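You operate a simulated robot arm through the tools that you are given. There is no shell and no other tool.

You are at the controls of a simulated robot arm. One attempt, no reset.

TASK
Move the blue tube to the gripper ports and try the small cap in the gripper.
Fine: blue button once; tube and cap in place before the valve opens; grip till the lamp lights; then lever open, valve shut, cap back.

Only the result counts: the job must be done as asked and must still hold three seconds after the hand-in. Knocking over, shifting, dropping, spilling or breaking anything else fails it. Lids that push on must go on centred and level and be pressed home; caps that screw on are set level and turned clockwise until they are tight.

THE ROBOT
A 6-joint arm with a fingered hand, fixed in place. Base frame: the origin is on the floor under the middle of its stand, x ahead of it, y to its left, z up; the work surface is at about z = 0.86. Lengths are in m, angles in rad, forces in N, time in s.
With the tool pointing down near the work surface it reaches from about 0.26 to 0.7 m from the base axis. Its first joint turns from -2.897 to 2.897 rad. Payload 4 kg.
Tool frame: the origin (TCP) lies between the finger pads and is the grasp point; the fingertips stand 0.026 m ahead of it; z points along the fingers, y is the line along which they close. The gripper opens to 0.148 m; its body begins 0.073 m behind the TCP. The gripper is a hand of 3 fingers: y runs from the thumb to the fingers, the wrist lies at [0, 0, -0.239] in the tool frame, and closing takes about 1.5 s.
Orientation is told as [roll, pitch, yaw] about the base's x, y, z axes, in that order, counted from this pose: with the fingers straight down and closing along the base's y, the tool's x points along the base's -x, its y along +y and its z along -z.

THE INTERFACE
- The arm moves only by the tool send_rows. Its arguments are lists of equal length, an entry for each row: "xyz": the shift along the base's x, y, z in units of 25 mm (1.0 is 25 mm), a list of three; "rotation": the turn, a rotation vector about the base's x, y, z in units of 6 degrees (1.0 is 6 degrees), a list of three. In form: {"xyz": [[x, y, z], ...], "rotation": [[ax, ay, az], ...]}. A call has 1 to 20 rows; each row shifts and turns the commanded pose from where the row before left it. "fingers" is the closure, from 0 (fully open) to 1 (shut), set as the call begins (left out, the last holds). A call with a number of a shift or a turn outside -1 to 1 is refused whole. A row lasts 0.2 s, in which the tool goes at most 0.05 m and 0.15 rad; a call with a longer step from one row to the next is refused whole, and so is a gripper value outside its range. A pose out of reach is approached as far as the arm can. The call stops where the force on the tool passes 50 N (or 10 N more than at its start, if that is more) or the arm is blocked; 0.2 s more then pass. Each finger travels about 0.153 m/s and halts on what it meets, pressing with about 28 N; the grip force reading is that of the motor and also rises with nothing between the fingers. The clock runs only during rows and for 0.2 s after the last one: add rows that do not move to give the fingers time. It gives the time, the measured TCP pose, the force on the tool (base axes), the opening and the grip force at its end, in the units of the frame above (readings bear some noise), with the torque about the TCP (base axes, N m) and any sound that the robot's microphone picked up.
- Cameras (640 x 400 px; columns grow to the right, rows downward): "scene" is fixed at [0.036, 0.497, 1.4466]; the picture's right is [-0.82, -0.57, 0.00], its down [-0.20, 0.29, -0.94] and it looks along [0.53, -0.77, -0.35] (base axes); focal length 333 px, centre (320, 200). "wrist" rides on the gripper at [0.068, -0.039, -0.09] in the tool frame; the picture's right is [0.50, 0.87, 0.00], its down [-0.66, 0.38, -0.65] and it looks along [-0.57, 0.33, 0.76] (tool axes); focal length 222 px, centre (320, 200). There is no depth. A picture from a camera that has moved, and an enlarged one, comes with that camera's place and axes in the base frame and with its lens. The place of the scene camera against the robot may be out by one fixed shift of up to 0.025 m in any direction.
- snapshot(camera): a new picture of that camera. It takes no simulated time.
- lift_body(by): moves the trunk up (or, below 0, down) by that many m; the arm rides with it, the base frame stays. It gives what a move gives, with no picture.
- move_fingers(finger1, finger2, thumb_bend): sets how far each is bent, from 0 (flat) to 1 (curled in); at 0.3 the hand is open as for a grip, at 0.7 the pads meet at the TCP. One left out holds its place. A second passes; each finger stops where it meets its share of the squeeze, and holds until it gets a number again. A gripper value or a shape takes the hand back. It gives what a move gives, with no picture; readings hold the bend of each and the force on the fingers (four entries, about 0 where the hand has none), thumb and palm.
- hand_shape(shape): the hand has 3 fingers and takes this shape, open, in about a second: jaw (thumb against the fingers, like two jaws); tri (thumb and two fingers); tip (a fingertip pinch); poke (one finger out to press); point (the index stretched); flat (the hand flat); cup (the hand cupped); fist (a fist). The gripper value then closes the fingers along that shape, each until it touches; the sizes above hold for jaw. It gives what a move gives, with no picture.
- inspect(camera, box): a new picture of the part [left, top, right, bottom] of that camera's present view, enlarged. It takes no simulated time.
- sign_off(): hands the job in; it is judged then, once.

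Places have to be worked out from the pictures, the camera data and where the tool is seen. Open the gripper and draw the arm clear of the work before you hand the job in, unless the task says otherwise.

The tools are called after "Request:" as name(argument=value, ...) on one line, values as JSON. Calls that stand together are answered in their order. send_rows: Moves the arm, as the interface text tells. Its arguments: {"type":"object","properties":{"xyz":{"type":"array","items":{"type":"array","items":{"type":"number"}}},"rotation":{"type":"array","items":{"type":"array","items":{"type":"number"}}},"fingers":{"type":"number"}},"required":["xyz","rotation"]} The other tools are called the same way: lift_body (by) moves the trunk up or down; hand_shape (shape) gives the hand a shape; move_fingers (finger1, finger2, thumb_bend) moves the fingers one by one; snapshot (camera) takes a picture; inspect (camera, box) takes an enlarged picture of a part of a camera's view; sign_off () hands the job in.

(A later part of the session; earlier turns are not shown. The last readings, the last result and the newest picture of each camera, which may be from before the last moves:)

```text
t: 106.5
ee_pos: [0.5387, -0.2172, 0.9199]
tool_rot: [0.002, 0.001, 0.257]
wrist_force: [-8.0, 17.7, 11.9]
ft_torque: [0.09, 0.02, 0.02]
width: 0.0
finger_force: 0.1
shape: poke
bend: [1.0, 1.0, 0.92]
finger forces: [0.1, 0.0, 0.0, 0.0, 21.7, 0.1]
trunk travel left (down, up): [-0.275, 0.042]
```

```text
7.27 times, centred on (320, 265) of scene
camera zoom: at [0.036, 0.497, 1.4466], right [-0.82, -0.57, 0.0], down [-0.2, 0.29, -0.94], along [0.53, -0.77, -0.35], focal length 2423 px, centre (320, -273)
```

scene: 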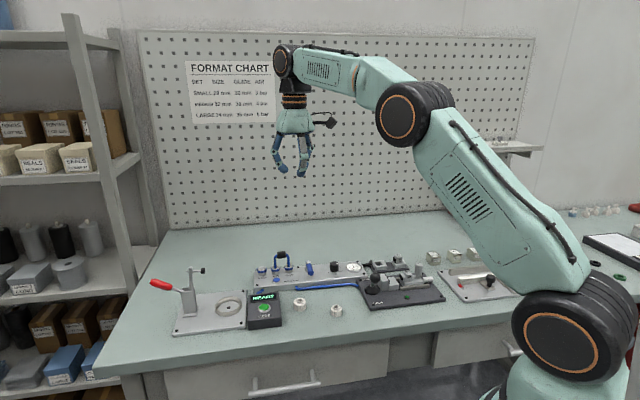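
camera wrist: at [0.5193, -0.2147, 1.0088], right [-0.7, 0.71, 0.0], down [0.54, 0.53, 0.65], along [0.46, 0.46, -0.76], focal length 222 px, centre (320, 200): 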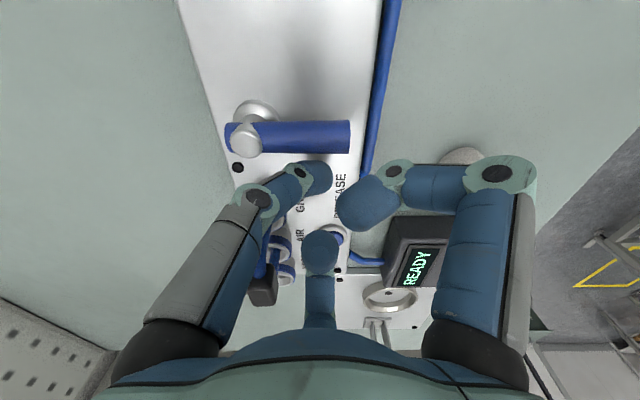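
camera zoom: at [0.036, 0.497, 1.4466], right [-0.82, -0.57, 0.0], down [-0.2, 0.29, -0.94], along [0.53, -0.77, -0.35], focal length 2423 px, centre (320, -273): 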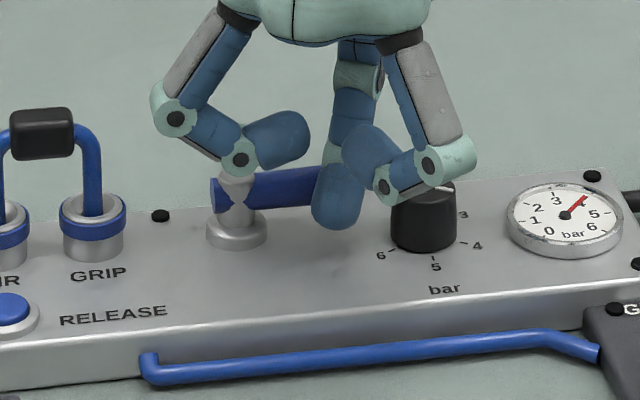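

The handle is at its stop, along the panel, and the gauge shows 4 bar. I back off from the handle and lift clear.

Request:
send_rows(xyz=[[-0.14, 0.14, 0], [-0.06, 0.06, 0.2], [0, 0, 0.6], [0, 0, 1], [0, 0, 1], [0, 0, 1], [0, 0, 0]], rotation=[[0, 0, 0], [0, 0, 0], [0, 0, 0], [0, 0, 0], [0, 0, 0], [0, 0, 0], [0, 0, 0]])

Request:
inspect(camera="scene", box=[250, 240, 370, 315])

Request:
inspect(camera="scene", box=[356, 255, 436, 305])

```text
t: 108.1
ee_pos: [0.5358, -0.2163, 1.0145]
tool_rot: [0.002, 0.0, 0.257]
wrist_force: [-0.3, 0.2, -0.2]
ft_torque: [-0.02, 0.0, 0.03]
width: 0.0
finger_force: 0.1
shape: poke
bend: [1.0, 1.0, 0.4]
finger forces: [0.0, 0.0, 0.0, 0.1, 0.0, 0.0]
trunk travel left (down, up): [-0.275, 0.042]
```

```text
5.33 times, centred on (310, 278) of scene
camera zoom: at [0.036, 0.497, 1.4466], right [-0.82, -0.57, 0.0], down [-0.2, 0.29, -0.94], along [0.53, -0.77, -0.35], focal length 1777 px, centre (373, -213)
```

zoom: 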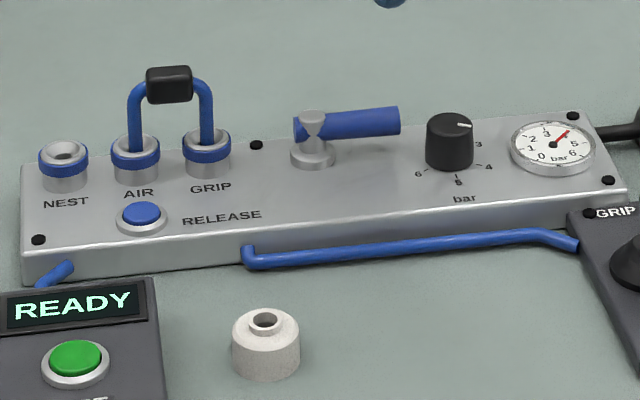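

```text
8.00 times, centred on (396, 280) of scene
camera zoom: at [0.036, 0.497, 1.4466], right [-0.82, -0.57, 0.0], down [-0.2, 0.29, -0.94], along [0.53, -0.77, -0.35], focal length 2665 px, centre (-288, -440)
```

zoom: 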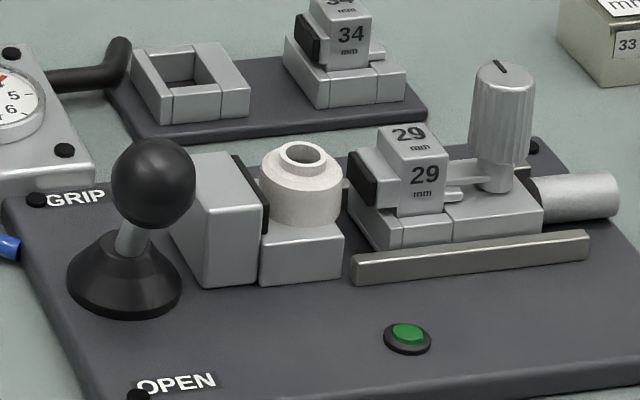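

The valve is open with 4 bar on the gauge, and the jaws are still open. Next I take the jaw shape and go above the lever ball (≈0.364, -0.215) to move it to GRIP by holding the ball.

Request:
send_rows(xyz=[[-0.8575, 0.007, 0.05], [-0.8575, 0.007, 0.05], [-0.8575, 0.007, 0.05], [-0.8575, 0.007, 0.05], [-0.8575, 0.007, 0.05], [-0.8575, 0.007, 0.05], [-0.8575, 0.007, 0.05], [-0.8575, 0.007, 0.05], [0, 0, 0]], rotation=[[0, 0, 0], [0, 0, 0], [0, 0, 0], [0, 0, 0], [0, 0, 0], [0, 0, 0], [0, 0, 0], [0, 0, 0], [0, 0, 0]])

Request:
hand_shape(shape="jaw")

Request:
send_rows(xyz=[[0, 0, 0], [0, 0, 0], [0, 0, 0], [0, 0, 0]], rotation=[[0, 0, 0], [0, 0, 0], [0, 0, 0], [0, 0, 0]], fingers=0.4)

Request:
inspect(camera="wrist", box=[240, 40, 400, 200])

Request:
inspect(camera="scene", box=[346, 200, 442, 300])

```text
t: 110.1
ee_pos: [0.3629, -0.2126, 1.0224]
tool_rot: [0.001, 0.0, 0.257]
wrist_force: [-0.3, 0.1, 1.7]
ft_torque: [0.01, 0.01, -0.02]
width: 0.0
finger_force: 0.1
shape: poke
bend: [1.0, 1.0, 0.4]
finger forces: [0.1, 0.1, 0.0, 0.0, 0.0, 0.0]
trunk travel left (down, up): [-0.275, 0.042]
```

```text
t: 111.0
ee_pos: [0.3633, -0.2134, 1.0243]
tool_rot: [0.001, 0.0, 0.257]
wrist_force: [-0.2, 0.1, -0.4]
ft_torque: [0.02, 0.0, 0.01]
width: 0.148
finger_force: 0.1
shape: jaw
bend: [0.3, 0.3, 0.3]
finger forces: [0.0, 0.0, 0.0, 0.0, 0.1, 0.0]
trunk travel left (down, up): [-0.275, 0.042]
```

```text
t: 112.0
ee_pos: [0.3629, -0.2143, 1.024]
tool_rot: [0.002, 0.001, 0.256]
wrist_force: [0.4, 0.4, 0.2]
ft_torque: [-0.01, 0.0, -0.02]
width: 0.0895
finger_force: 0.1
shape: jaw
bend: [0.32, 0.32, 0.7]
finger forces: [0.0, 0.0, 0.0, 0.1, 0.0, 0.0]
trunk travel left (down, up): [-0.275, 0.042]
```

```text
2.50 times, centred on (320, 120) of wrist
camera zoom: at [0.3087, -0.2695, 1.1141], right [-0.7, 0.71, 0.0], down [0.54, 0.53, 0.65], along [0.46, 0.46, -0.76], focal length 555 px, centre (320, 400)
```

zoom: 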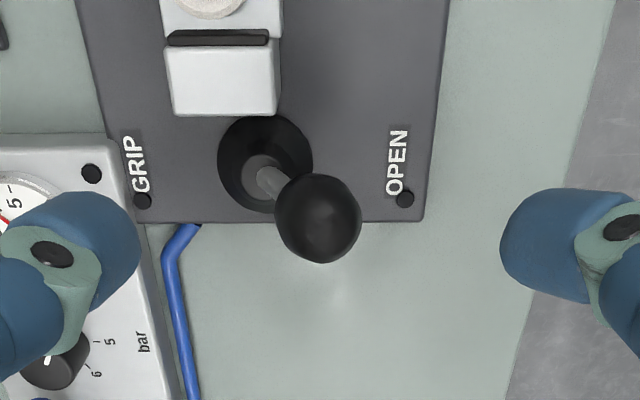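

```text
4.00 times, centred on (394, 250) of scene
camera zoom: at [0.036, 0.497, 1.4466], right [-0.82, -0.57, 0.0], down [-0.2, 0.29, -0.94], along [0.53, -0.77, -0.35], focal length 1332 px, centre (24, 0)
```

zoom: 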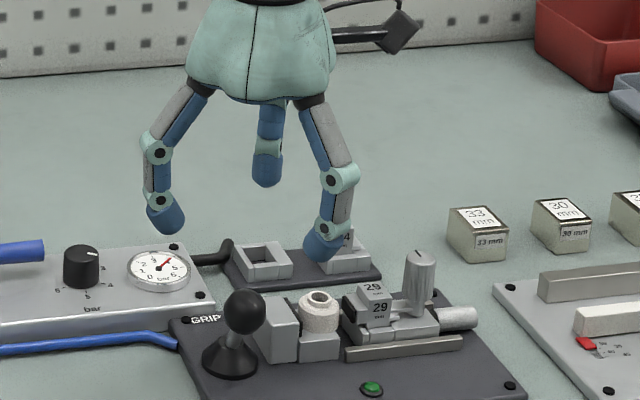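

The ball is centred under the hand. I lower around it to ball height and close.

Request:
send_rows(xyz=[[0.02, 0, -1], [0, 0, -1], [0, 0, -1], [0, 0, -0.28], [0, 0, 0]], rotation=[[0, 0, 0], [0, 0, 0], [0, 0, 0], [0, 0, 0], [0, 0, 0]])

Request:
inspect(camera="scene", box=[350, 240, 430, 300])

Request:
inspect(camera="wrist", box=[240, 90, 400, 240])

```text
t: 113.2
ee_pos: [0.3621, -0.2151, 0.9415]
tool_rot: [0.002, 0.0, 0.256]
wrist_force: [0.2, 0.4, -0.9]
ft_torque: [-0.01, -0.02, 0.02]
width: 0.0895
finger_force: 0.1
shape: jaw
bend: [0.32, 0.32, 0.7]
finger forces: [0.1, 0.1, 0.0, 0.1, 0.0, 0.0]
trunk travel left (down, up): [-0.275, 0.042]
```

```text
6.67 times, centred on (390, 270) of scene
camera zoom: at [0.036, 0.497, 1.4466], right [-0.82, -0.57, 0.0], down [-0.2, 0.29, -0.94], along [0.53, -0.77, -0.35], focal length 2221 px, centre (-147, -267)
```

zoom: 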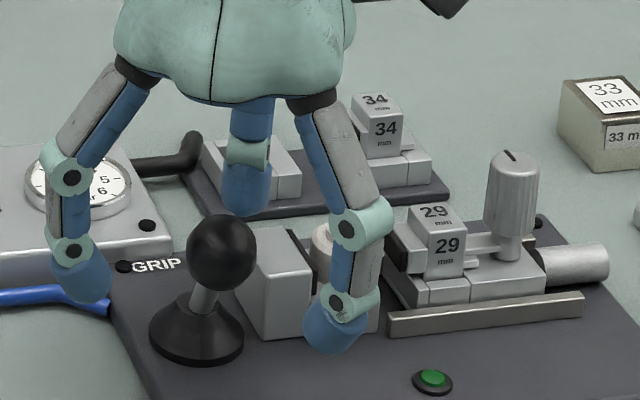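

```text
2.67 times, centred on (320, 165) of wrist
camera zoom: at [0.3091, -0.2702, 1.0319], right [-0.7, 0.71, 0.0], down [0.54, 0.53, 0.65], along [0.46, 0.46, -0.76], focal length 592 px, centre (320, 293)
```

zoom: 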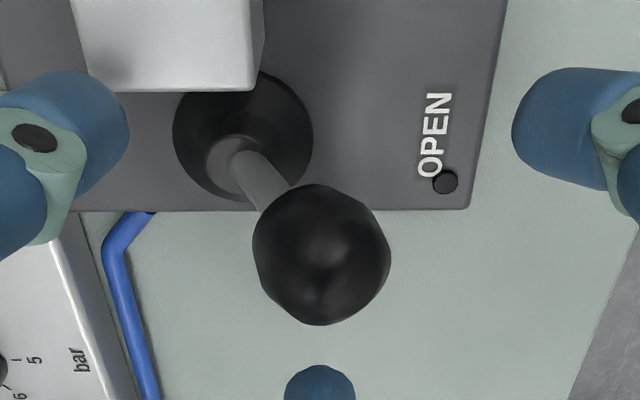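

Fingers are evenly around the ball. I close on it.

Request:
send_rows(xyz=[[0, 0, 0], [0, 0, 0], [0, 0, 0], [0, 0, 0], [0, 0, 0], [0, 0, 0]], rotation=[[0, 0, 0], [0, 0, 0], [0, 0, 0], [0, 0, 0], [0, 0, 0], [0, 0, 0]], fingers=1.0)

Request:
inspect(camera="wrist", box=[240, 90, 400, 240])

Request:
inspect(camera="scene", box=[350, 240, 430, 300])

```text
t: 114.6
ee_pos: [0.3636, -0.2143, 0.9413]
tool_rot: [0.002, 0.002, 0.255]
wrist_force: [2.0, -2.9, -11.9]
ft_torque: [-0.04, 0.01, 0.05]
width: 0.021
finger_force: 28.2
shape: jaw
bend: [0.75, 0.74, 0.7]
finger forces: [23.8, 24.4, 0.0, 0.0, 26.1, 0.0]
trunk travel left (down, up): [-0.275, 0.042]
```

```text
2.67 times, centred on (320, 165) of wrist
camera zoom: at [0.3097, -0.2707, 1.0317], right [-0.7, 0.71, 0.0], down [0.54, 0.53, 0.65], along [0.46, 0.46, -0.76], focal length 592 px, centre (320, 293)
```

zoom: 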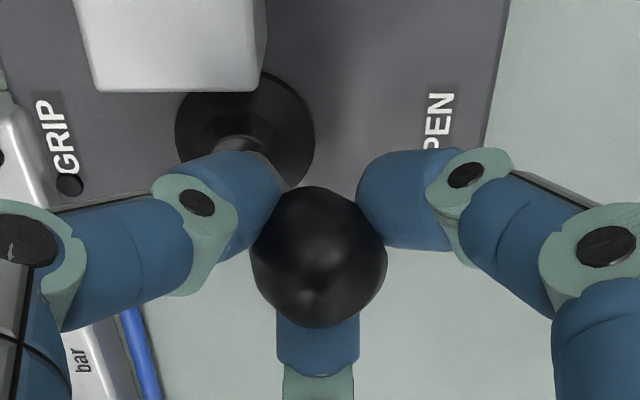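

```text
6.67 times, centred on (390, 270) of scene
camera zoom: at [0.036, 0.497, 1.4466], right [-0.82, -0.57, 0.0], down [-0.2, 0.29, -0.94], along [0.53, -0.77, -0.35], focal length 2221 px, centre (-147, -267)
```

zoom: 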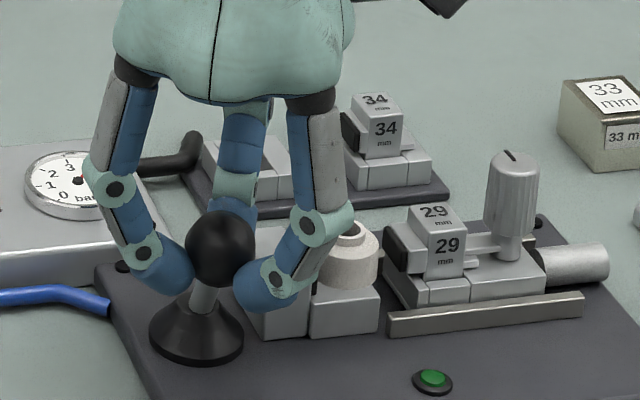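

The ball is held firmly. I move it along the lever's arc toward GRIP, first half.

Request:
send_rows(xyz=[[0.165, -0.167, 0.096], [0.165, -0.167, 0.064], [0.165, -0.167, 0.04], [0.165, -0.167, 0.012], [0, 0, 0]], rotation=[[0, 0, 0], [0, 0, 0], [0, 0, 0], [0, 0, 0], [0, 0, 0]])

Request:
inspect(camera="scene", box=[350, 240, 430, 300])

```text
t: 115.8
ee_pos: [0.3798, -0.2297, 0.9448]
tool_rot: [0.004, 0.002, 0.257]
wrist_force: [-12.1, 7.4, -24.2]
ft_torque: [0.59, 0.61, -0.05]
width: 0.0194
finger_force: 28.7
shape: jaw
bend: [0.77, 0.74, 0.7]
finger forces: [30.4, 24.8, 0.0, 0.1, 29.3, 0.0]
trunk travel left (down, up): [-0.275, 0.042]
```

```text
6.67 times, centred on (390, 270) of scene
camera zoom: at [0.036, 0.497, 1.4466], right [-0.82, -0.57, 0.0], down [-0.2, 0.29, -0.94], along [0.53, -0.77, -0.35], focal length 2221 px, centre (-147, -267)
```

zoom: 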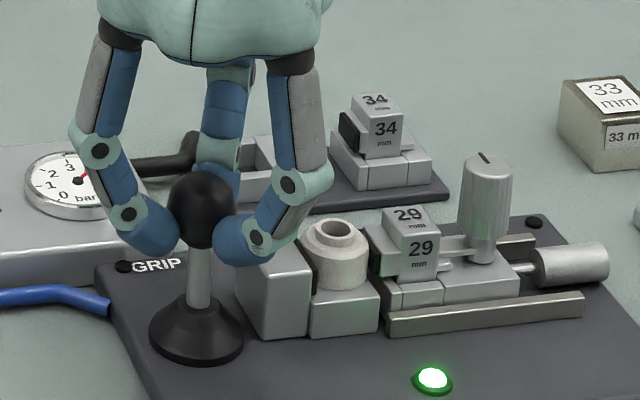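

The lamp has already lit and the jaw has closed on the cap with the lever about midway. I complete the stroke to the GRIP end, easing the height, to be sure it is fully gripped.

Request:
send_rows(xyz=[[0.165, -0.167, -0.06], [0.165, -0.167, -0.06], [0.165, -0.167, -0.08], [0.12, -0.12, -0.08], [0, 0, 0]], rotation=[[0, 0, 0], [0, 0, 0], [0, 0, 0], [0, 0, 0], [0, 0, 0]])

Request:
inspect(camera="scene", box=[350, 240, 430, 300])

Request:
inspect(camera="scene", box=[250, 240, 370, 315])

```text
t: 117.0
ee_pos: [0.3929, -0.2455, 0.9405]
tool_rot: [0.002, 0.003, 0.256]
wrist_force: [-23.0, 12.0, -6.0]
ft_torque: [0.62, 0.68, -0.12]
width: 0.0202
finger_force: 27.4
shape: jaw
bend: [0.78, 0.74, 0.7]
finger forces: [34.2, 24.5, 0.1, 0.0, 25.9, 0.1]
trunk travel left (down, up): [-0.275, 0.042]
```

```text
6.67 times, centred on (390, 270) of scene
camera zoom: at [0.036, 0.497, 1.4466], right [-0.82, -0.57, 0.0], down [-0.2, 0.29, -0.94], along [0.53, -0.77, -0.35], focal length 2221 px, centre (-147, -267)
```

zoom: 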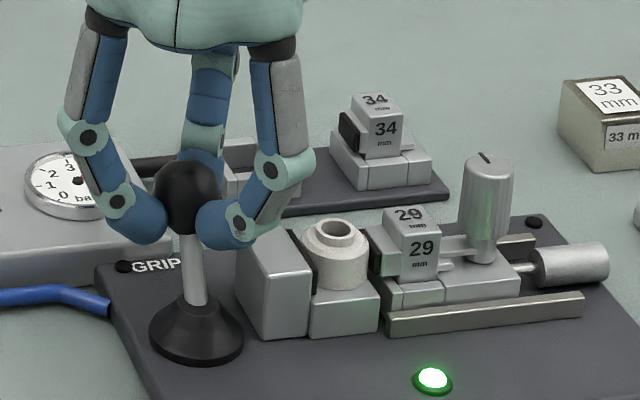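

```text
5.33 times, centred on (310, 278) of scene
camera zoom: at [0.036, 0.497, 1.4466], right [-0.82, -0.57, 0.0], down [-0.2, 0.29, -0.94], along [0.53, -0.77, -0.35], focal length 1777 px, centre (373, -213)
```

zoom: 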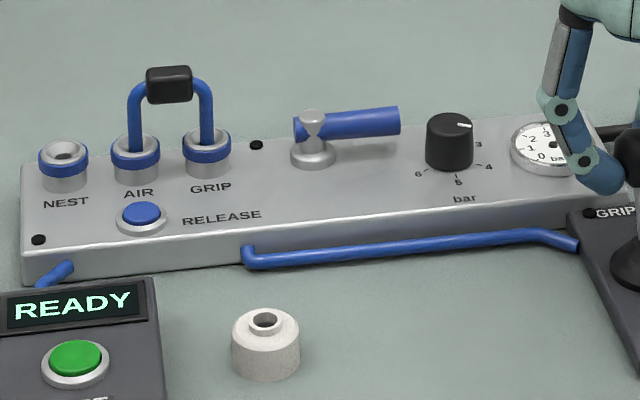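

The lever is at the GRIP stop, the lamp is lit and the cap is clamped. I hold for a second and then bring the lever back to OPEN along the same arc.

Request:
send_rows(xyz=[[0, 0, 0], [0, 0, 0], [0, 0, 0], [0, 0, 0], [-0.12, 0.12, 0.06], [-0.165, 0.167, 0.07], [-0.165, 0.167, 0.05], [-0.165, 0.167, 0.02], [0, 0, 0]], rotation=[[0, 0, 0], [0, 0, 0], [0, 0, 0], [0, 0, 0], [0, 0, 0], [0, 0, 0], [0, 0, 0], [0, 0, 0], [0, 0, 0]])

Request:
inspect(camera="scene", box=[350, 240, 430, 300])

```text
t: 119.0
ee_pos: [0.3807, -0.2317, 0.9461]
tool_rot: [0.0, -0.002, 0.255]
wrist_force: [-0.2, -7.8, -6.4]
ft_torque: [-0.36, -0.1, -0.05]
width: 0.0207
finger_force: 28.2
shape: jaw
bend: [0.75, 0.74, 0.7]
finger forces: [24.1, 24.2, 0.0, 0.0, 28.4, 0.0]
trunk travel left (down, up): [-0.275, 0.042]
```

```text
6.67 times, centred on (390, 270) of scene
camera zoom: at [0.036, 0.497, 1.4466], right [-0.82, -0.57, 0.0], down [-0.2, 0.29, -0.94], along [0.53, -0.77, -0.35], focal length 2221 px, centre (-147, -267)
```

zoom: 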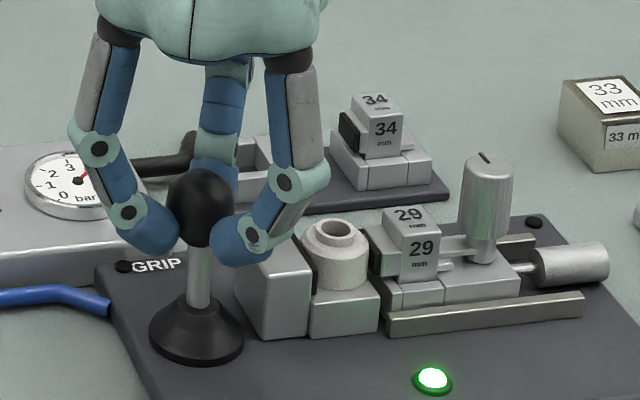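

The lever is back at mid-stroke with the lamp still on. I continue to the OPEN end.

Request:
send_rows(xyz=[[-0.165, 0.167, -0.02], [-0.165, 0.167, -0.05], [-0.165, 0.167, -0.07], [-0.165, 0.167, -0.09], [-0.04, 0.04, 0], [0, 0, 0]], rotation=[[0, 0, 0], [0, 0, 0], [0, 0, 0], [0, 0, 0], [0, 0, 0], [0, 0, 0]])

Request:
inspect(camera="scene", box=[350, 240, 430, 300])

```text
t: 120.4
ee_pos: [0.3651, -0.2139, 0.9388]
tool_rot: [0.003, 0.002, 0.256]
wrist_force: [9.8, -10.1, -18.2]
ft_torque: [-0.32, -0.42, 0.05]
width: 0.0195
finger_force: 27.5
shape: jaw
bend: [0.74, 0.74, 0.69]
finger forces: [23.7, 22.2, 0.0, 0.0, 26.4, 0.1]
trunk travel left (down, up): [-0.275, 0.042]
```

```text
6.67 times, centred on (390, 270) of scene
camera zoom: at [0.036, 0.497, 1.4466], right [-0.82, -0.57, 0.0], down [-0.2, 0.29, -0.94], along [0.53, -0.77, -0.35], focal length 2221 px, centre (-147, -267)
```

zoom: 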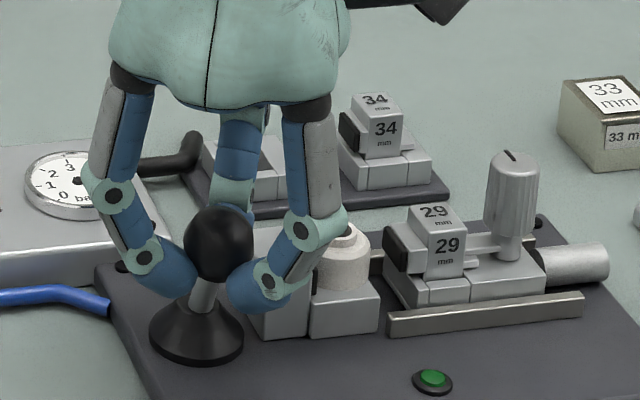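

The lever is back at OPEN, the jaw has retracted and the lamp is off; the cap stands on the platform. I release the ball and lift away.

Request:
send_rows(xyz=[[0, 0, 0], [0, 0, 0], [0, 0, 0], [0, 0, 0]], rotation=[[0, 0, 0], [0, 0, 0], [0, 0, 0], [0, 0, 0]], fingers=0.4)

Request:
send_rows(xyz=[[0, 0, 0.3], [0, 0, 0.8], [0, 0, 1], [0, 0, 1], [0, 0, 0.3], [0, 0, 0]], rotation=[[0, 0, 0], [0, 0, 0], [0, 0, 0], [0, 0, 0], [0, 0, 0], [0, 0, 0]])

Request:
inspect(camera="scene", box=[350, 240, 430, 300])

Request:
inspect(camera="wrist", box=[240, 0, 400, 160])

```text
t: 121.4
ee_pos: [0.3636, -0.2121, 0.9403]
tool_rot: [0.002, 0.0, 0.256]
wrist_force: [0.1, -0.6, 0.3]
ft_torque: [-0.04, -0.01, 0.01]
width: 0.0884
finger_force: 0.1
shape: jaw
bend: [0.32, 0.32, 0.7]
finger forces: [0.0, 0.0, 0.1, 0.0, 0.1, 0.1]
trunk travel left (down, up): [-0.275, 0.042]
```

```text
t: 122.8
ee_pos: [0.3618, -0.2106, 1.0248]
tool_rot: [0.002, 0.0, 0.256]
wrist_force: [-0.5, 0.2, -0.6]
ft_torque: [-0.01, -0.01, 0.0]
width: 0.0883
finger_force: 0.0
shape: jaw
bend: [0.32, 0.32, 0.7]
finger forces: [0.1, 0.0, 0.0, 0.1, 0.0, 0.0]
trunk travel left (down, up): [-0.275, 0.042]
```

```text
6.67 times, centred on (390, 270) of scene
camera zoom: at [0.036, 0.497, 1.4466], right [-0.82, -0.57, 0.0], down [-0.2, 0.29, -0.94], along [0.53, -0.77, -0.35], focal length 2221 px, centre (-147, -267)
```

zoom: 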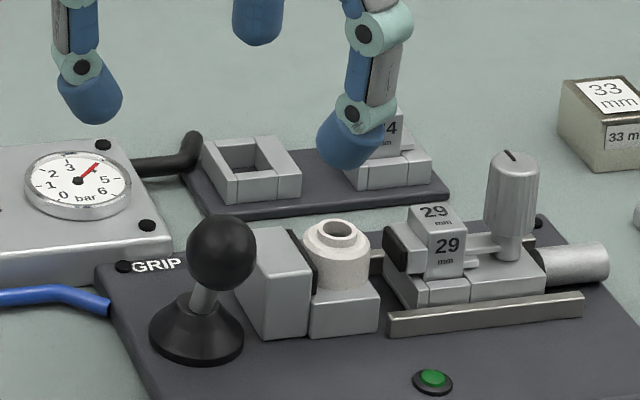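

```text
2.50 times, centred on (320, 80) of wrist
camera zoom: at [0.3082, -0.2678, 1.1152], right [-0.7, 0.71, 0.0], down [0.54, 0.53, 0.65], along [0.46, 0.46, -0.76], focal length 555 px, centre (320, 500)
```

zoom: 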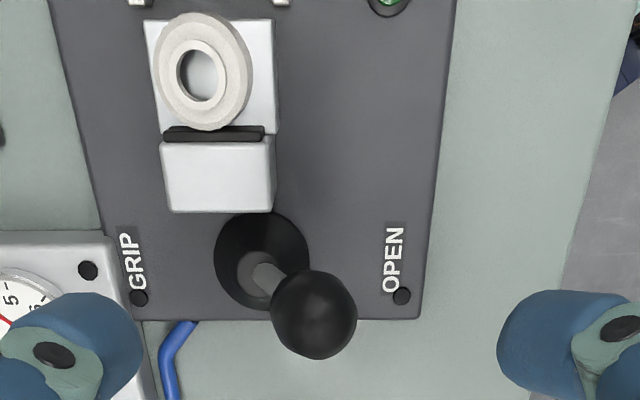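

Lever open, lamp off, cap released against the fixed pad. Now I close the valve: poke shape, hand turned back to yaw ≈ 0 so no finger passes over the knob, and go to the back side of the handle.

Request:
hand_shape(shape="poke")

Request:
send_rows(xyz=[[0.943, -0.189, 0], [0.943, -0.189, 0], [0.943, -0.189, 0], [0.943, -0.189, 0], [0.943, -0.189, 0], [0.943, -0.189, 0], [0.943, -0.189, 0], [0.943, -0.189, 0], [0.943, -0.189, 0], [0, 0, 0]], rotation=[[0, 0, -0.272], [0, 0, -0.272], [0, 0, -0.272], [0, 0, -0.272], [0, 0, -0.272], [0, 0, -0.272], [0, 0, -0.272], [0, 0, -0.272], [0, 0, -0.272], [0, 0, 0]])

Request:
inspect(camera="wrist", box=[220, 20, 400, 180])

Request:
inspect(camera="scene", box=[260, 215, 372, 285])

```text
t: 123.7
ee_pos: [0.3623, -0.2122, 1.0234]
tool_rot: [0.002, 0.0, 0.255]
wrist_force: [-0.4, 0.3, 0.6]
ft_torque: [-0.03, -0.04, -0.02]
width: 0.0
finger_force: 0.1
shape: poke
bend: [1.0, 1.0, 0.4]
finger forces: [0.1, 0.0, 0.0, 0.1, 0.0, 0.0]
trunk travel left (down, up): [-0.275, 0.042]
```

```text
t: 125.9
ee_pos: [0.575, -0.2543, 1.0247]
tool_rot: [0.002, 0.0, 0.002]
wrist_force: [-0.2, 0.4, 0.0]
ft_torque: [0.01, -0.02, 0.0]
width: 0.0
finger_force: 0.1
shape: poke
bend: [1.0, 1.0, 0.4]
finger forces: [0.1, 0.1, 0.0, 0.0, 0.0, 0.0]
trunk travel left (down, up): [-0.275, 0.042]
```

```text
2.50 times, centred on (310, 100) of wrist
camera zoom: at [0.509, -0.295, 1.1152], right [-0.5, 0.87, 0.0], down [0.66, 0.38, 0.65], along [0.57, 0.33, -0.76], focal length 555 px, centre (345, 450)
```

zoom: 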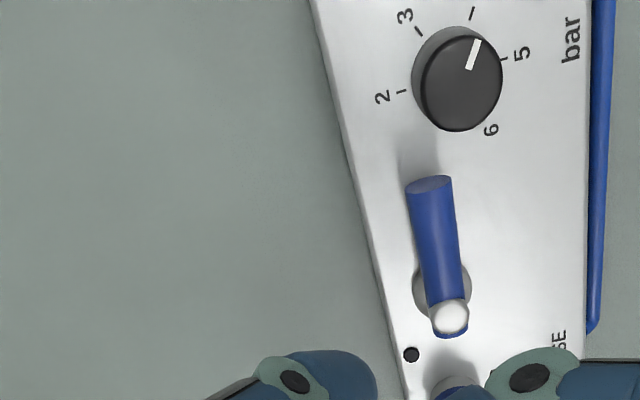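

```text
5.71 times, centred on (316, 250) of scene
camera zoom: at [0.036, 0.497, 1.4466], right [-0.82, -0.57, 0.0], down [-0.2, 0.29, -0.94], along [0.53, -0.77, -0.35], focal length 1904 px, centre (343, -86)
```

zoom: 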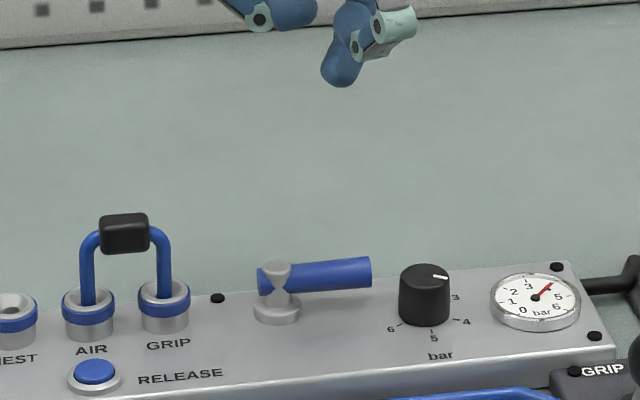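

The handle lies along the row at f≈−0.553; my thumb is 32 mm behind it. I lower to handle level.

Request:
send_rows(xyz=[[0, 0, -1], [0, 0, -1], [0, 0, -1], [0, 0, -1], [0, 0, -0.26], [0, 0, 0]], rotation=[[0, 0, 0], [0, 0, 0], [0, 0, 0], [0, 0, 0], [0, 0, 0], [0, 0, 0]])

Request:
inspect(camera="scene", box=[276, 235, 364, 290])

Request:
inspect(camera="wrist", box=[240, 60, 420, 210])

```text
t: 127.3
ee_pos: [0.574, -0.2547, 0.9164]
tool_rot: [0.001, -0.001, 0.0]
wrist_force: [0.1, -0.4, -0.7]
ft_torque: [-0.02, 0.0, 0.03]
width: 0.0
finger_force: 0.1
shape: poke
bend: [1.0, 1.0, 0.4]
finger forces: [0.0, 0.0, 0.0, 0.1, 0.1, 0.0]
trunk travel left (down, up): [-0.275, 0.042]
```

```text
7.27 times, centred on (320, 262) of scene
camera zoom: at [0.036, 0.497, 1.4466], right [-0.82, -0.57, 0.0], down [-0.2, 0.29, -0.94], along [0.53, -0.77, -0.35], focal length 2423 px, centre (320, -254)
```

zoom: 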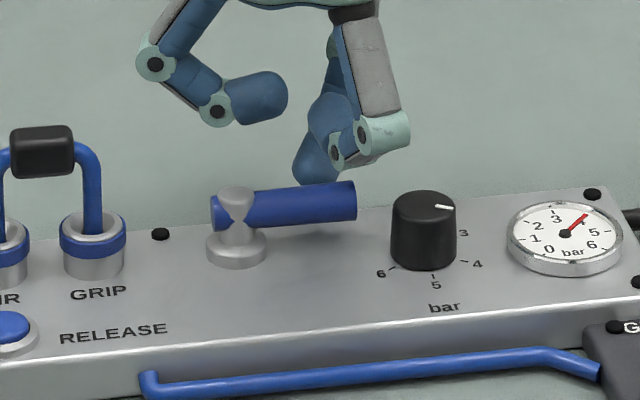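

```text
2.67 times, centred on (330, 135) of wrist
camera zoom: at [0.5087, -0.2942, 1.0076], right [-0.5, 0.87, 0.0], down [0.66, 0.38, 0.65], along [0.57, 0.33, -0.76], focal length 592 px, centre (293, 373)
```

zoom: 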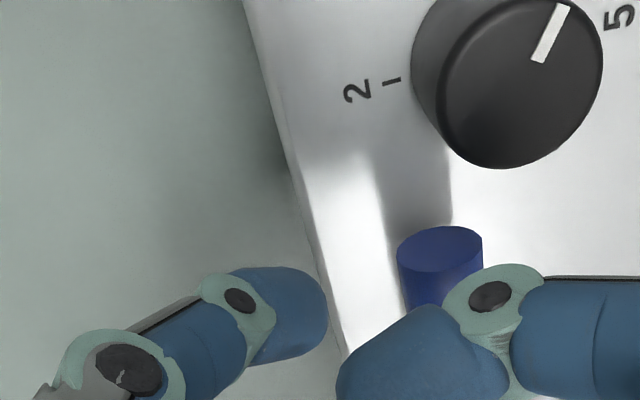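

The thumb is behind the handle, clear of the knob. I push it forward along the closing arc, first third.

Request:
send_rows(xyz=[[-0.182, 0.213, 0], [-0.183, 0.213, 0], [-0.19, 0.104, 0], [-0.19, 0.104, 0], [-0.157, 0.151, 0], [-0.158, 0.151, 0], [0, 0, 0]], rotation=[[0, 0, 0], [0, 0, 0], [0, 0, 0], [0, 0, 0], [0, 0, 0], [0, 0, 0], [0, 0, 0]])

Request:
inspect(camera="scene", box=[276, 235, 364, 290])

Request:
inspect(camera="wrist", box=[240, 60, 420, 210])

```text
t: 128.9
ee_pos: [0.5483, -0.2314, 0.9182]
tool_rot: [0.002, 0.001, 0.001]
wrist_force: [0.5, -0.9, -0.5]
ft_torque: [0.0, 0.0, 0.02]
width: 0.0001
finger_force: 0.1
shape: poke
bend: [1.0, 1.0, 0.4]
finger forces: [0.1, 0.0, 0.0, 0.1, 0.8, 0.1]
trunk travel left (down, up): [-0.275, 0.042]
```

```text
7.27 times, centred on (320, 262) of scene
camera zoom: at [0.036, 0.497, 1.4466], right [-0.82, -0.57, 0.0], down [-0.2, 0.29, -0.94], along [0.53, -0.77, -0.35], focal length 2423 px, centre (320, -254)
```

zoom: 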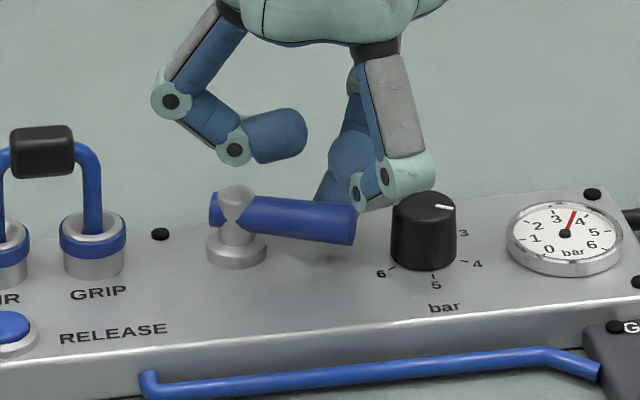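

```text
2.67 times, centred on (330, 135) of wrist
camera zoom: at [0.4828, -0.2716, 1.0081], right [-0.5, 0.87, 0.0], down [0.66, 0.38, 0.65], along [0.57, 0.33, -0.76], focal length 592 px, centre (293, 373)
```

zoom: 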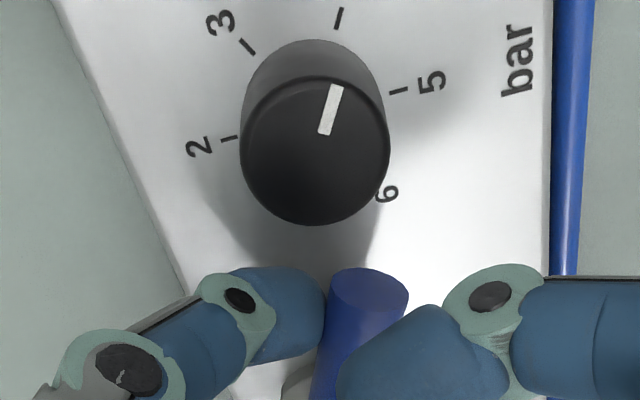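

The handle follows and the pressure is dropping. I continue along the closing arc.

Request:
send_rows(xyz=[[-0.113, 0.186, 0], [-0.114, 0.186, 0], [-0.06, 0.208, 0], [-0.06, 0.208, 0], [-0.005, 0.218, 0], [-0.005, 0.218, 0], [0, 0, 0]], rotation=[[0, 0, 0], [0, 0, 0], [0, 0, 0], [0, 0, 0], [0, 0, 0], [0, 0, 0], [0, 0, 0]])

Request:
inspect(camera="scene", box=[276, 235, 364, 290])

Request:
inspect(camera="wrist", box=[240, 60, 420, 210])

```text
t: 130.5
ee_pos: [0.5382, -0.2007, 0.9165]
tool_rot: [0.002, 0.003, 0.0]
wrist_force: [-0.2, -1.3, -0.8]
ft_torque: [-0.01, 0.01, -0.01]
width: 0.0
finger_force: 0.1
shape: poke
bend: [1.0, 1.0, 0.4]
finger forces: [0.1, 0.1, 0.0, 0.0, 1.1, 0.1]
trunk travel left (down, up): [-0.275, 0.042]
```

```text
7.27 times, centred on (320, 262) of scene
camera zoom: at [0.036, 0.497, 1.4466], right [-0.82, -0.57, 0.0], down [-0.2, 0.29, -0.94], along [0.53, -0.77, -0.35], focal length 2423 px, centre (320, -254)
```

zoom: 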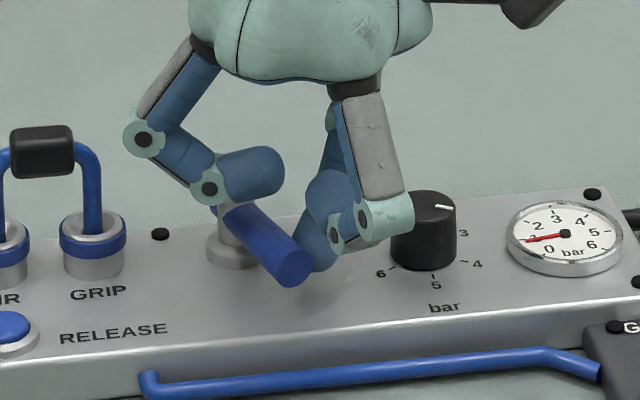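

```text
2.67 times, centred on (330, 135) of wrist
camera zoom: at [0.4728, -0.241, 1.0081], right [-0.5, 0.87, 0.0], down [0.66, 0.38, 0.65], along [0.57, 0.33, -0.76], focal length 592 px, centre (293, 373)
```

zoom: 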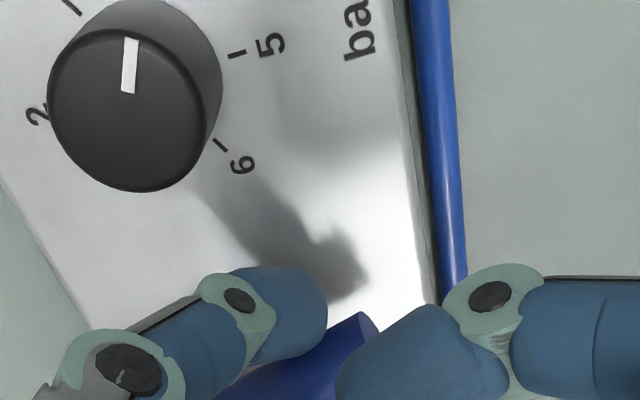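

The handle is ~19° from closed and pressure is nearly gone. I push the rest of the way to its closed stop.

Request:
send_rows(xyz=[[0.05, 0.21, 0], [0.051, 0.211, 0], [0.06, 0.132, 0], [0.05, 0.1, 0], [0, 0, 0]], rotation=[[0, 0, 0], [0, 0, 0], [0, 0, 0], [0, 0, 0], [0, 0, 0]])

Request:
inspect(camera="scene", box=[276, 235, 364, 290])

```text
t: 131.7
ee_pos: [0.5427, -0.186, 0.9168]
tool_rot: [0.002, 0.002, 0.001]
wrist_force: [-6.5, -10.3, -1.3]
ft_torque: [-0.19, 0.13, -0.05]
width: 0.0001
finger_force: 0.1
shape: poke
bend: [1.0, 1.0, 0.39]
finger forces: [0.0, 0.1, 0.0, 0.0, 12.0, 0.1]
trunk travel left (down, up): [-0.275, 0.042]
```

```text
7.27 times, centred on (320, 262) of scene
camera zoom: at [0.036, 0.497, 1.4466], right [-0.82, -0.57, 0.0], down [-0.2, 0.29, -0.94], along [0.53, -0.77, -0.35], focal length 2423 px, centre (320, -254)
```

zoom: 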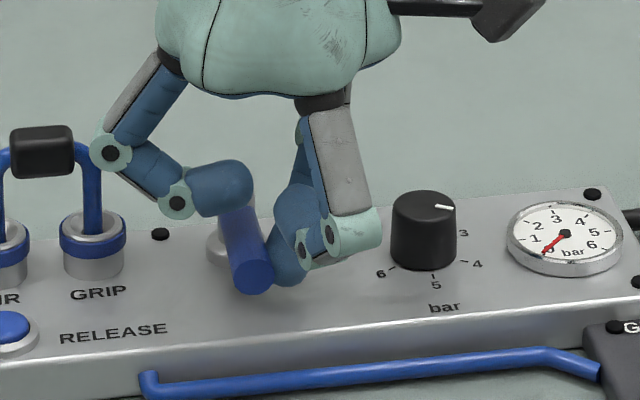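

The valve is at its closed stop and the gauge reads 0. I back off and lift clear.

Request:
send_rows(xyz=[[-0.15, -0.15, 0], [-0.1, -0.1, 0.2], [0, 0, 0.6], [0, 0, 1], [0, 0, 1], [0, 0, 1], [0, 0, 0.5], [0, 0, 0]], rotation=[[0, 0, 0], [0, 0, 0], [0, 0, 0], [0, 0, 0], [0, 0, 0], [0, 0, 0], [0, 0, 0], [0, 0, 0]])

Request:
inspect(camera="scene", box=[250, 240, 370, 315])

```text
t: 133.5
ee_pos: [0.5365, -0.1911, 1.0271]
tool_rot: [-0.001, 0.0, 0.0]
wrist_force: [-0.3, -0.3, 0.0]
ft_torque: [-0.03, 0.02, 0.01]
width: 0.0001
finger_force: 0.1
shape: poke
bend: [1.0, 1.0, 0.4]
finger forces: [0.0, 0.0, 0.1, 0.1, 0.0, 0.1]
trunk travel left (down, up): [-0.275, 0.042]
```

```text
5.33 times, centred on (310, 278) of scene
camera zoom: at [0.036, 0.497, 1.4466], right [-0.82, -0.57, 0.0], down [-0.2, 0.29, -0.94], along [0.53, -0.77, -0.35], focal length 1777 px, centre (373, -213)
```

zoom: 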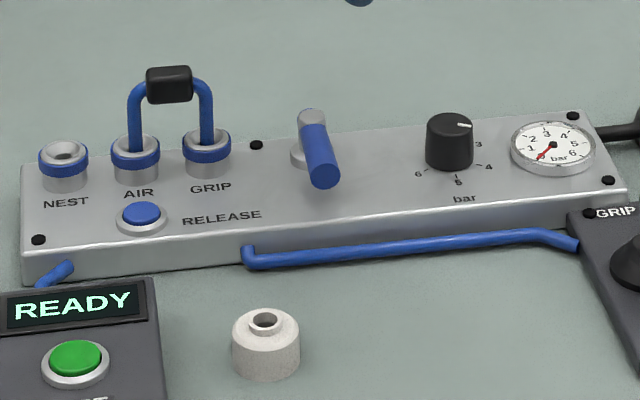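

All as before: valve shut, gauge at 0. Now I return over the gripper platform with the hand turned to the jaw axis to fetch the cap.

Request:
send_rows(xyz=[[-0.861, -0.41, 0], [-0.861, -0.41, 0], [-0.861, -0.41, 0], [-0.861, -0.41, 0], [-0.861, -0.41, 0], [-0.861, -0.41, 0], [-0.861, -0.41, 0], [-0.861, -0.41, 0], [-0.861, -0.41, 0], [0, 0, 0]], rotation=[[0, 0, 0.272], [0, 0, 0.272], [0, 0, 0.272], [0, 0, 0.272], [0, 0, 0.272], [0, 0, 0.272], [0, 0, 0.272], [0, 0, 0.272], [0, 0, 0.272], [0, 0, 0]])

Request:
hand_shape(shape="jaw")

Request:
inspect(camera="wrist", box=[272, 60, 368, 130])

Request:
inspect(camera="scene", box=[376, 262, 416, 292])

```text
t: 135.7
ee_pos: [0.3455, -0.2801, 1.0236]
tool_rot: [0.003, 0.001, 0.255]
wrist_force: [-0.6, -0.6, 0.2]
ft_torque: [-0.03, -0.02, -0.02]
width: 0.0001
finger_force: 0.0
shape: poke
bend: [1.0, 1.0, 0.4]
finger forces: [0.0, 0.0, 0.0, 0.0, 0.0, 0.0]
trunk travel left (down, up): [-0.275, 0.042]
```

```text
t: 136.6
ee_pos: [0.3443, -0.281, 1.0238]
tool_rot: [0.001, 0.001, 0.256]
wrist_force: [-0.2, -0.9, 0.7]
ft_torque: [0.03, 0.01, -0.02]
width: 0.1479
finger_force: 0.2
shape: jaw
bend: [0.3, 0.3, 0.3]
finger forces: [0.0, 0.1, 0.0, 0.0, 0.1, 0.0]
trunk travel left (down, up): [-0.275, 0.042]
```

```text
5.71 times, centred on (320, 95) of wrist
camera zoom: at [0.2906, -0.3369, 1.1151], right [-0.7, 0.71, 0.0], down [0.54, 0.53, 0.65], along [0.46, 0.46, -0.76], focal length 1269 px, centre (320, 800)
```

zoom: 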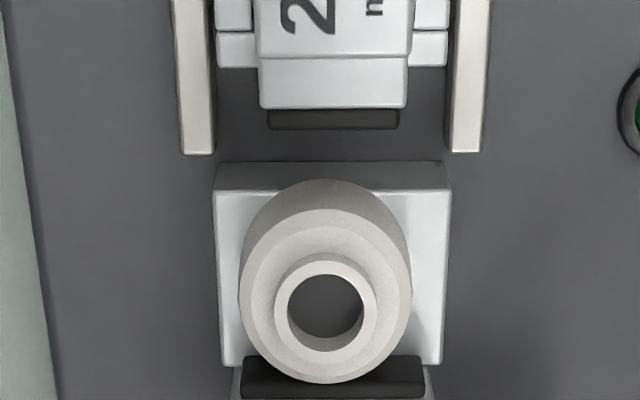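

```text
13.33 times, centred on (396, 277) of scene
camera zoom: at [0.036, 0.497, 1.4466], right [-0.82, -0.57, 0.0], down [-0.2, 0.29, -0.94], along [0.53, -0.77, -0.35], focal length 4442 px, centre (-693, -827)
```

zoom: 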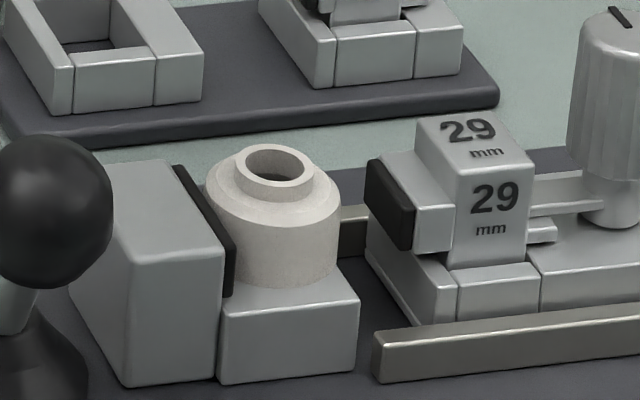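

The cap stands against the fixed pad with its centre about 4 mm toward the moving jaw from the hand centre. I correct, set the fingers to a narrow opening and lower to the grip height used before.

Request:
send_rows(xyz=[[-0.136, -0.09, 0], [0, 0, 0], [0, 0, 0], [0, 0, -1], [0, 0, -1], [0, 0, -0.9], [0, 0, 0]], rotation=[[0, 0, 0], [0, 0, 0], [0, 0, 0], [0, 0, 0], [0, 0, 0], [0, 0, 0], [0, 0, 0]], fingers=0.74)

Request:
inspect(camera="wrist", box=[256, 90, 384, 210])

Request:
inspect(camera="scene", box=[370, 250, 422, 292])

```text
t: 138.2
ee_pos: [0.3417, -0.2823, 0.9524]
tool_rot: [0.002, 0.0, 0.254]
wrist_force: [-0.5, -1.2, -0.4]
ft_torque: [0.05, 0.0, -0.01]
width: 0.0387
finger_force: 0.2
shape: jaw
bend: [0.76, 0.76, 0.7]
finger forces: [0.1, 0.1, 0.1, 0.0, 0.1, 0.0]
trunk travel left (down, up): [-0.275, 0.042]
```

```text
3.33 times, centred on (320, 150) of wrist
camera zoom: at [0.2882, -0.3393, 1.0434], right [-0.7, 0.71, 0.0], down [0.54, 0.53, 0.65], along [0.46, 0.46, -0.76], focal length 740 px, centre (320, 367)
```

zoom: 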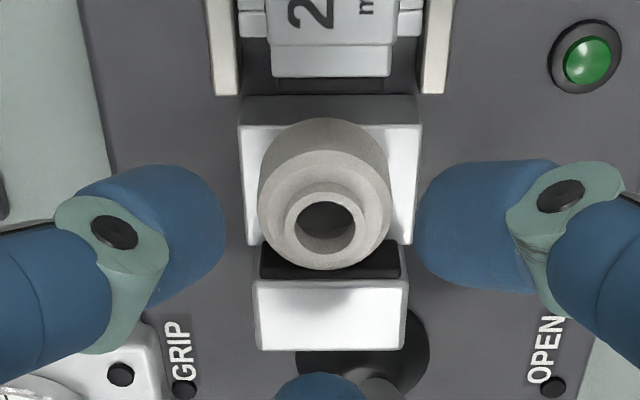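

```text
9.52 times, centred on (396, 271) of scene
camera zoom: at [0.036, 0.497, 1.4466], right [-0.82, -0.57, 0.0], down [-0.2, 0.29, -0.94], along [0.53, -0.77, -0.35], focal length 3173 px, centre (-404, -476)
```

zoom: 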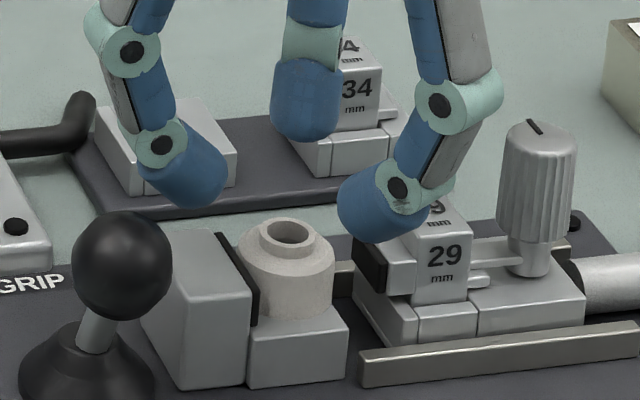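

Neck and hand centre agree within ~1 mm. I lower the last 18 mm to grip height.

Request:
send_rows(xyz=[[-0.03, 0.03, -0.3], [0, 0, -0.3], [0, 0, -0.13], [0, 0, 0]], rotation=[[0, 0, 0], [0, 0, 0], [0, 0, 0], [0, 0, 0]])

Request:
inspect(camera="scene", box=[376, 258, 416, 290])

Request:
inspect(camera="wrist", box=[256, 100, 384, 220])

```text
t: 139.2
ee_pos: [0.3413, -0.2833, 0.9337]
tool_rot: [0.001, -0.002, 0.257]
wrist_force: [-0.2, 0.0, -0.4]
ft_torque: [0.01, 0.0, 0.04]
width: 0.0386
finger_force: 0.1
shape: jaw
bend: [0.76, 0.76, 0.7]
finger forces: [0.0, 0.1, 0.0, 0.0, 0.0, 0.1]
trunk travel left (down, up): [-0.275, 0.042]
```

```text
12.50 times, centred on (396, 274) of scene
camera zoom: at [0.036, 0.497, 1.4466], right [-0.82, -0.57, 0.0], down [-0.2, 0.29, -0.94], along [0.53, -0.77, -0.35], focal length 4164 px, centre (-630, -725)
```

zoom: 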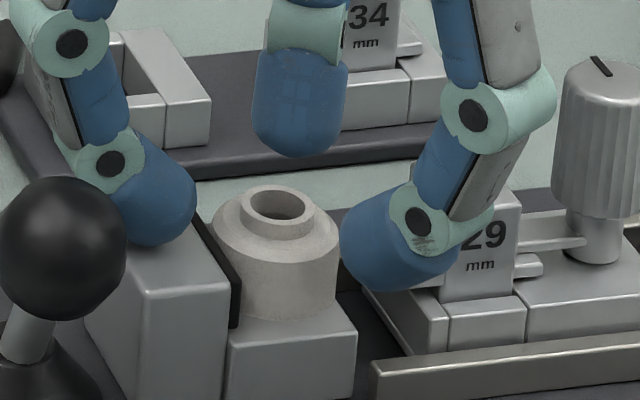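

```text
3.33 times, centred on (320, 160) of wrist
camera zoom: at [0.2873, -0.3392, 1.025], right [-0.7, 0.71, 0.0], down [0.54, 0.53, 0.65], along [0.46, 0.46, -0.76], focal length 740 px, centre (320, 333)
```

zoom: 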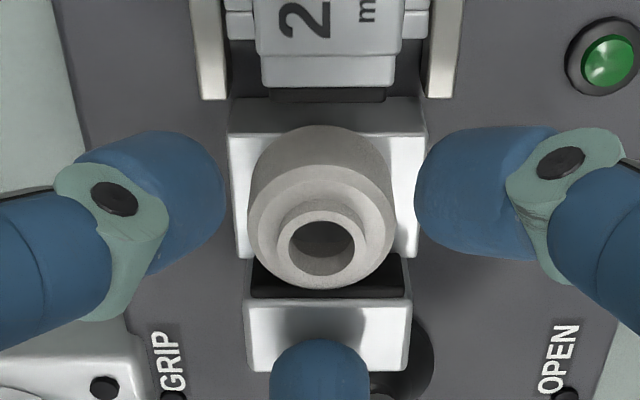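

Everything is clear; I lower the last 1.5 mm to match the earlier grip and close on the neck.

Request:
send_rows(xyz=[[0, 0, -0.06], [0, 0, 0]], rotation=[[0, 0, 0], [0, 0, 0]])

Request:
send_rows(xyz=[[0, 0, 0], [0, 0, 0], [0, 0, 0], [0, 0, 0], [0, 0, 0], [0, 0, 0]], rotation=[[0, 0, 0], [0, 0, 0], [0, 0, 0], [0, 0, 0], [0, 0, 0], [0, 0, 0]], fingers=1.0)

Request:
inspect(camera="scene", box=[376, 258, 416, 290])

Request:
inspect(camera="wrist", box=[256, 100, 384, 220])

```text
t: 139.8
ee_pos: [0.3412, -0.2837, 0.9337]
tool_rot: [0.002, 0.0, 0.257]
wrist_force: [0.5, 0.1, 0.3]
ft_torque: [-0.01, -0.01, 0.02]
width: 0.0387
finger_force: 0.0
shape: jaw
bend: [0.76, 0.76, 0.7]
finger forces: [0.1, 0.0, 0.0, 0.1, 0.0, 0.0]
trunk travel left (down, up): [-0.275, 0.042]
```

```text
t: 141.2
ee_pos: [0.3413, -0.2836, 0.934]
tool_rot: [0.003, -0.001, 0.257]
wrist_force: [-0.1, 0.4, 3.8]
ft_torque: [0.04, -0.01, 0.01]
width: 0.0099
finger_force: 10.2
shape: jaw
bend: [0.72, 0.72, 0.7]
finger forces: [9.9, 10.3, 0.0, 0.0, 10.0, 0.0]
trunk travel left (down, up): [-0.275, 0.042]
```

```text
12.50 times, centred on (396, 274) of scene
camera zoom: at [0.036, 0.497, 1.4466], right [-0.82, -0.57, 0.0], down [-0.2, 0.29, -0.94], along [0.53, -0.77, -0.35], focal length 4164 px, centre (-630, -725)
```

zoom: 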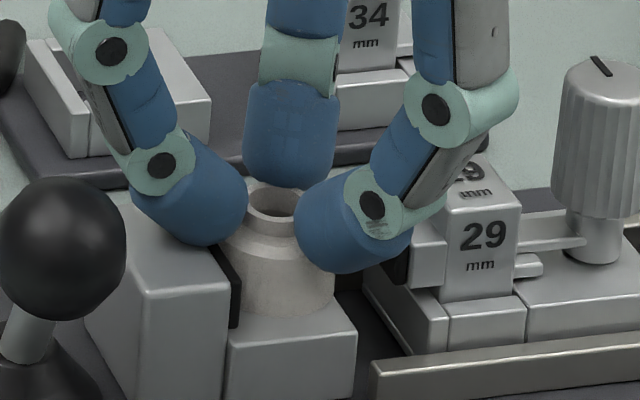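

```text
3.33 times, centred on (320, 160) of wrist
camera zoom: at [0.2874, -0.3395, 1.0241], right [-0.7, 0.71, 0.0], down [0.54, 0.53, 0.65], along [0.46, 0.46, -0.76], focal length 740 px, centre (320, 333)
```

zoom: 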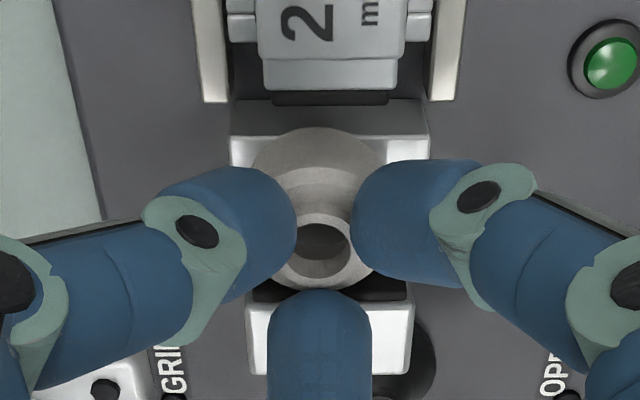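

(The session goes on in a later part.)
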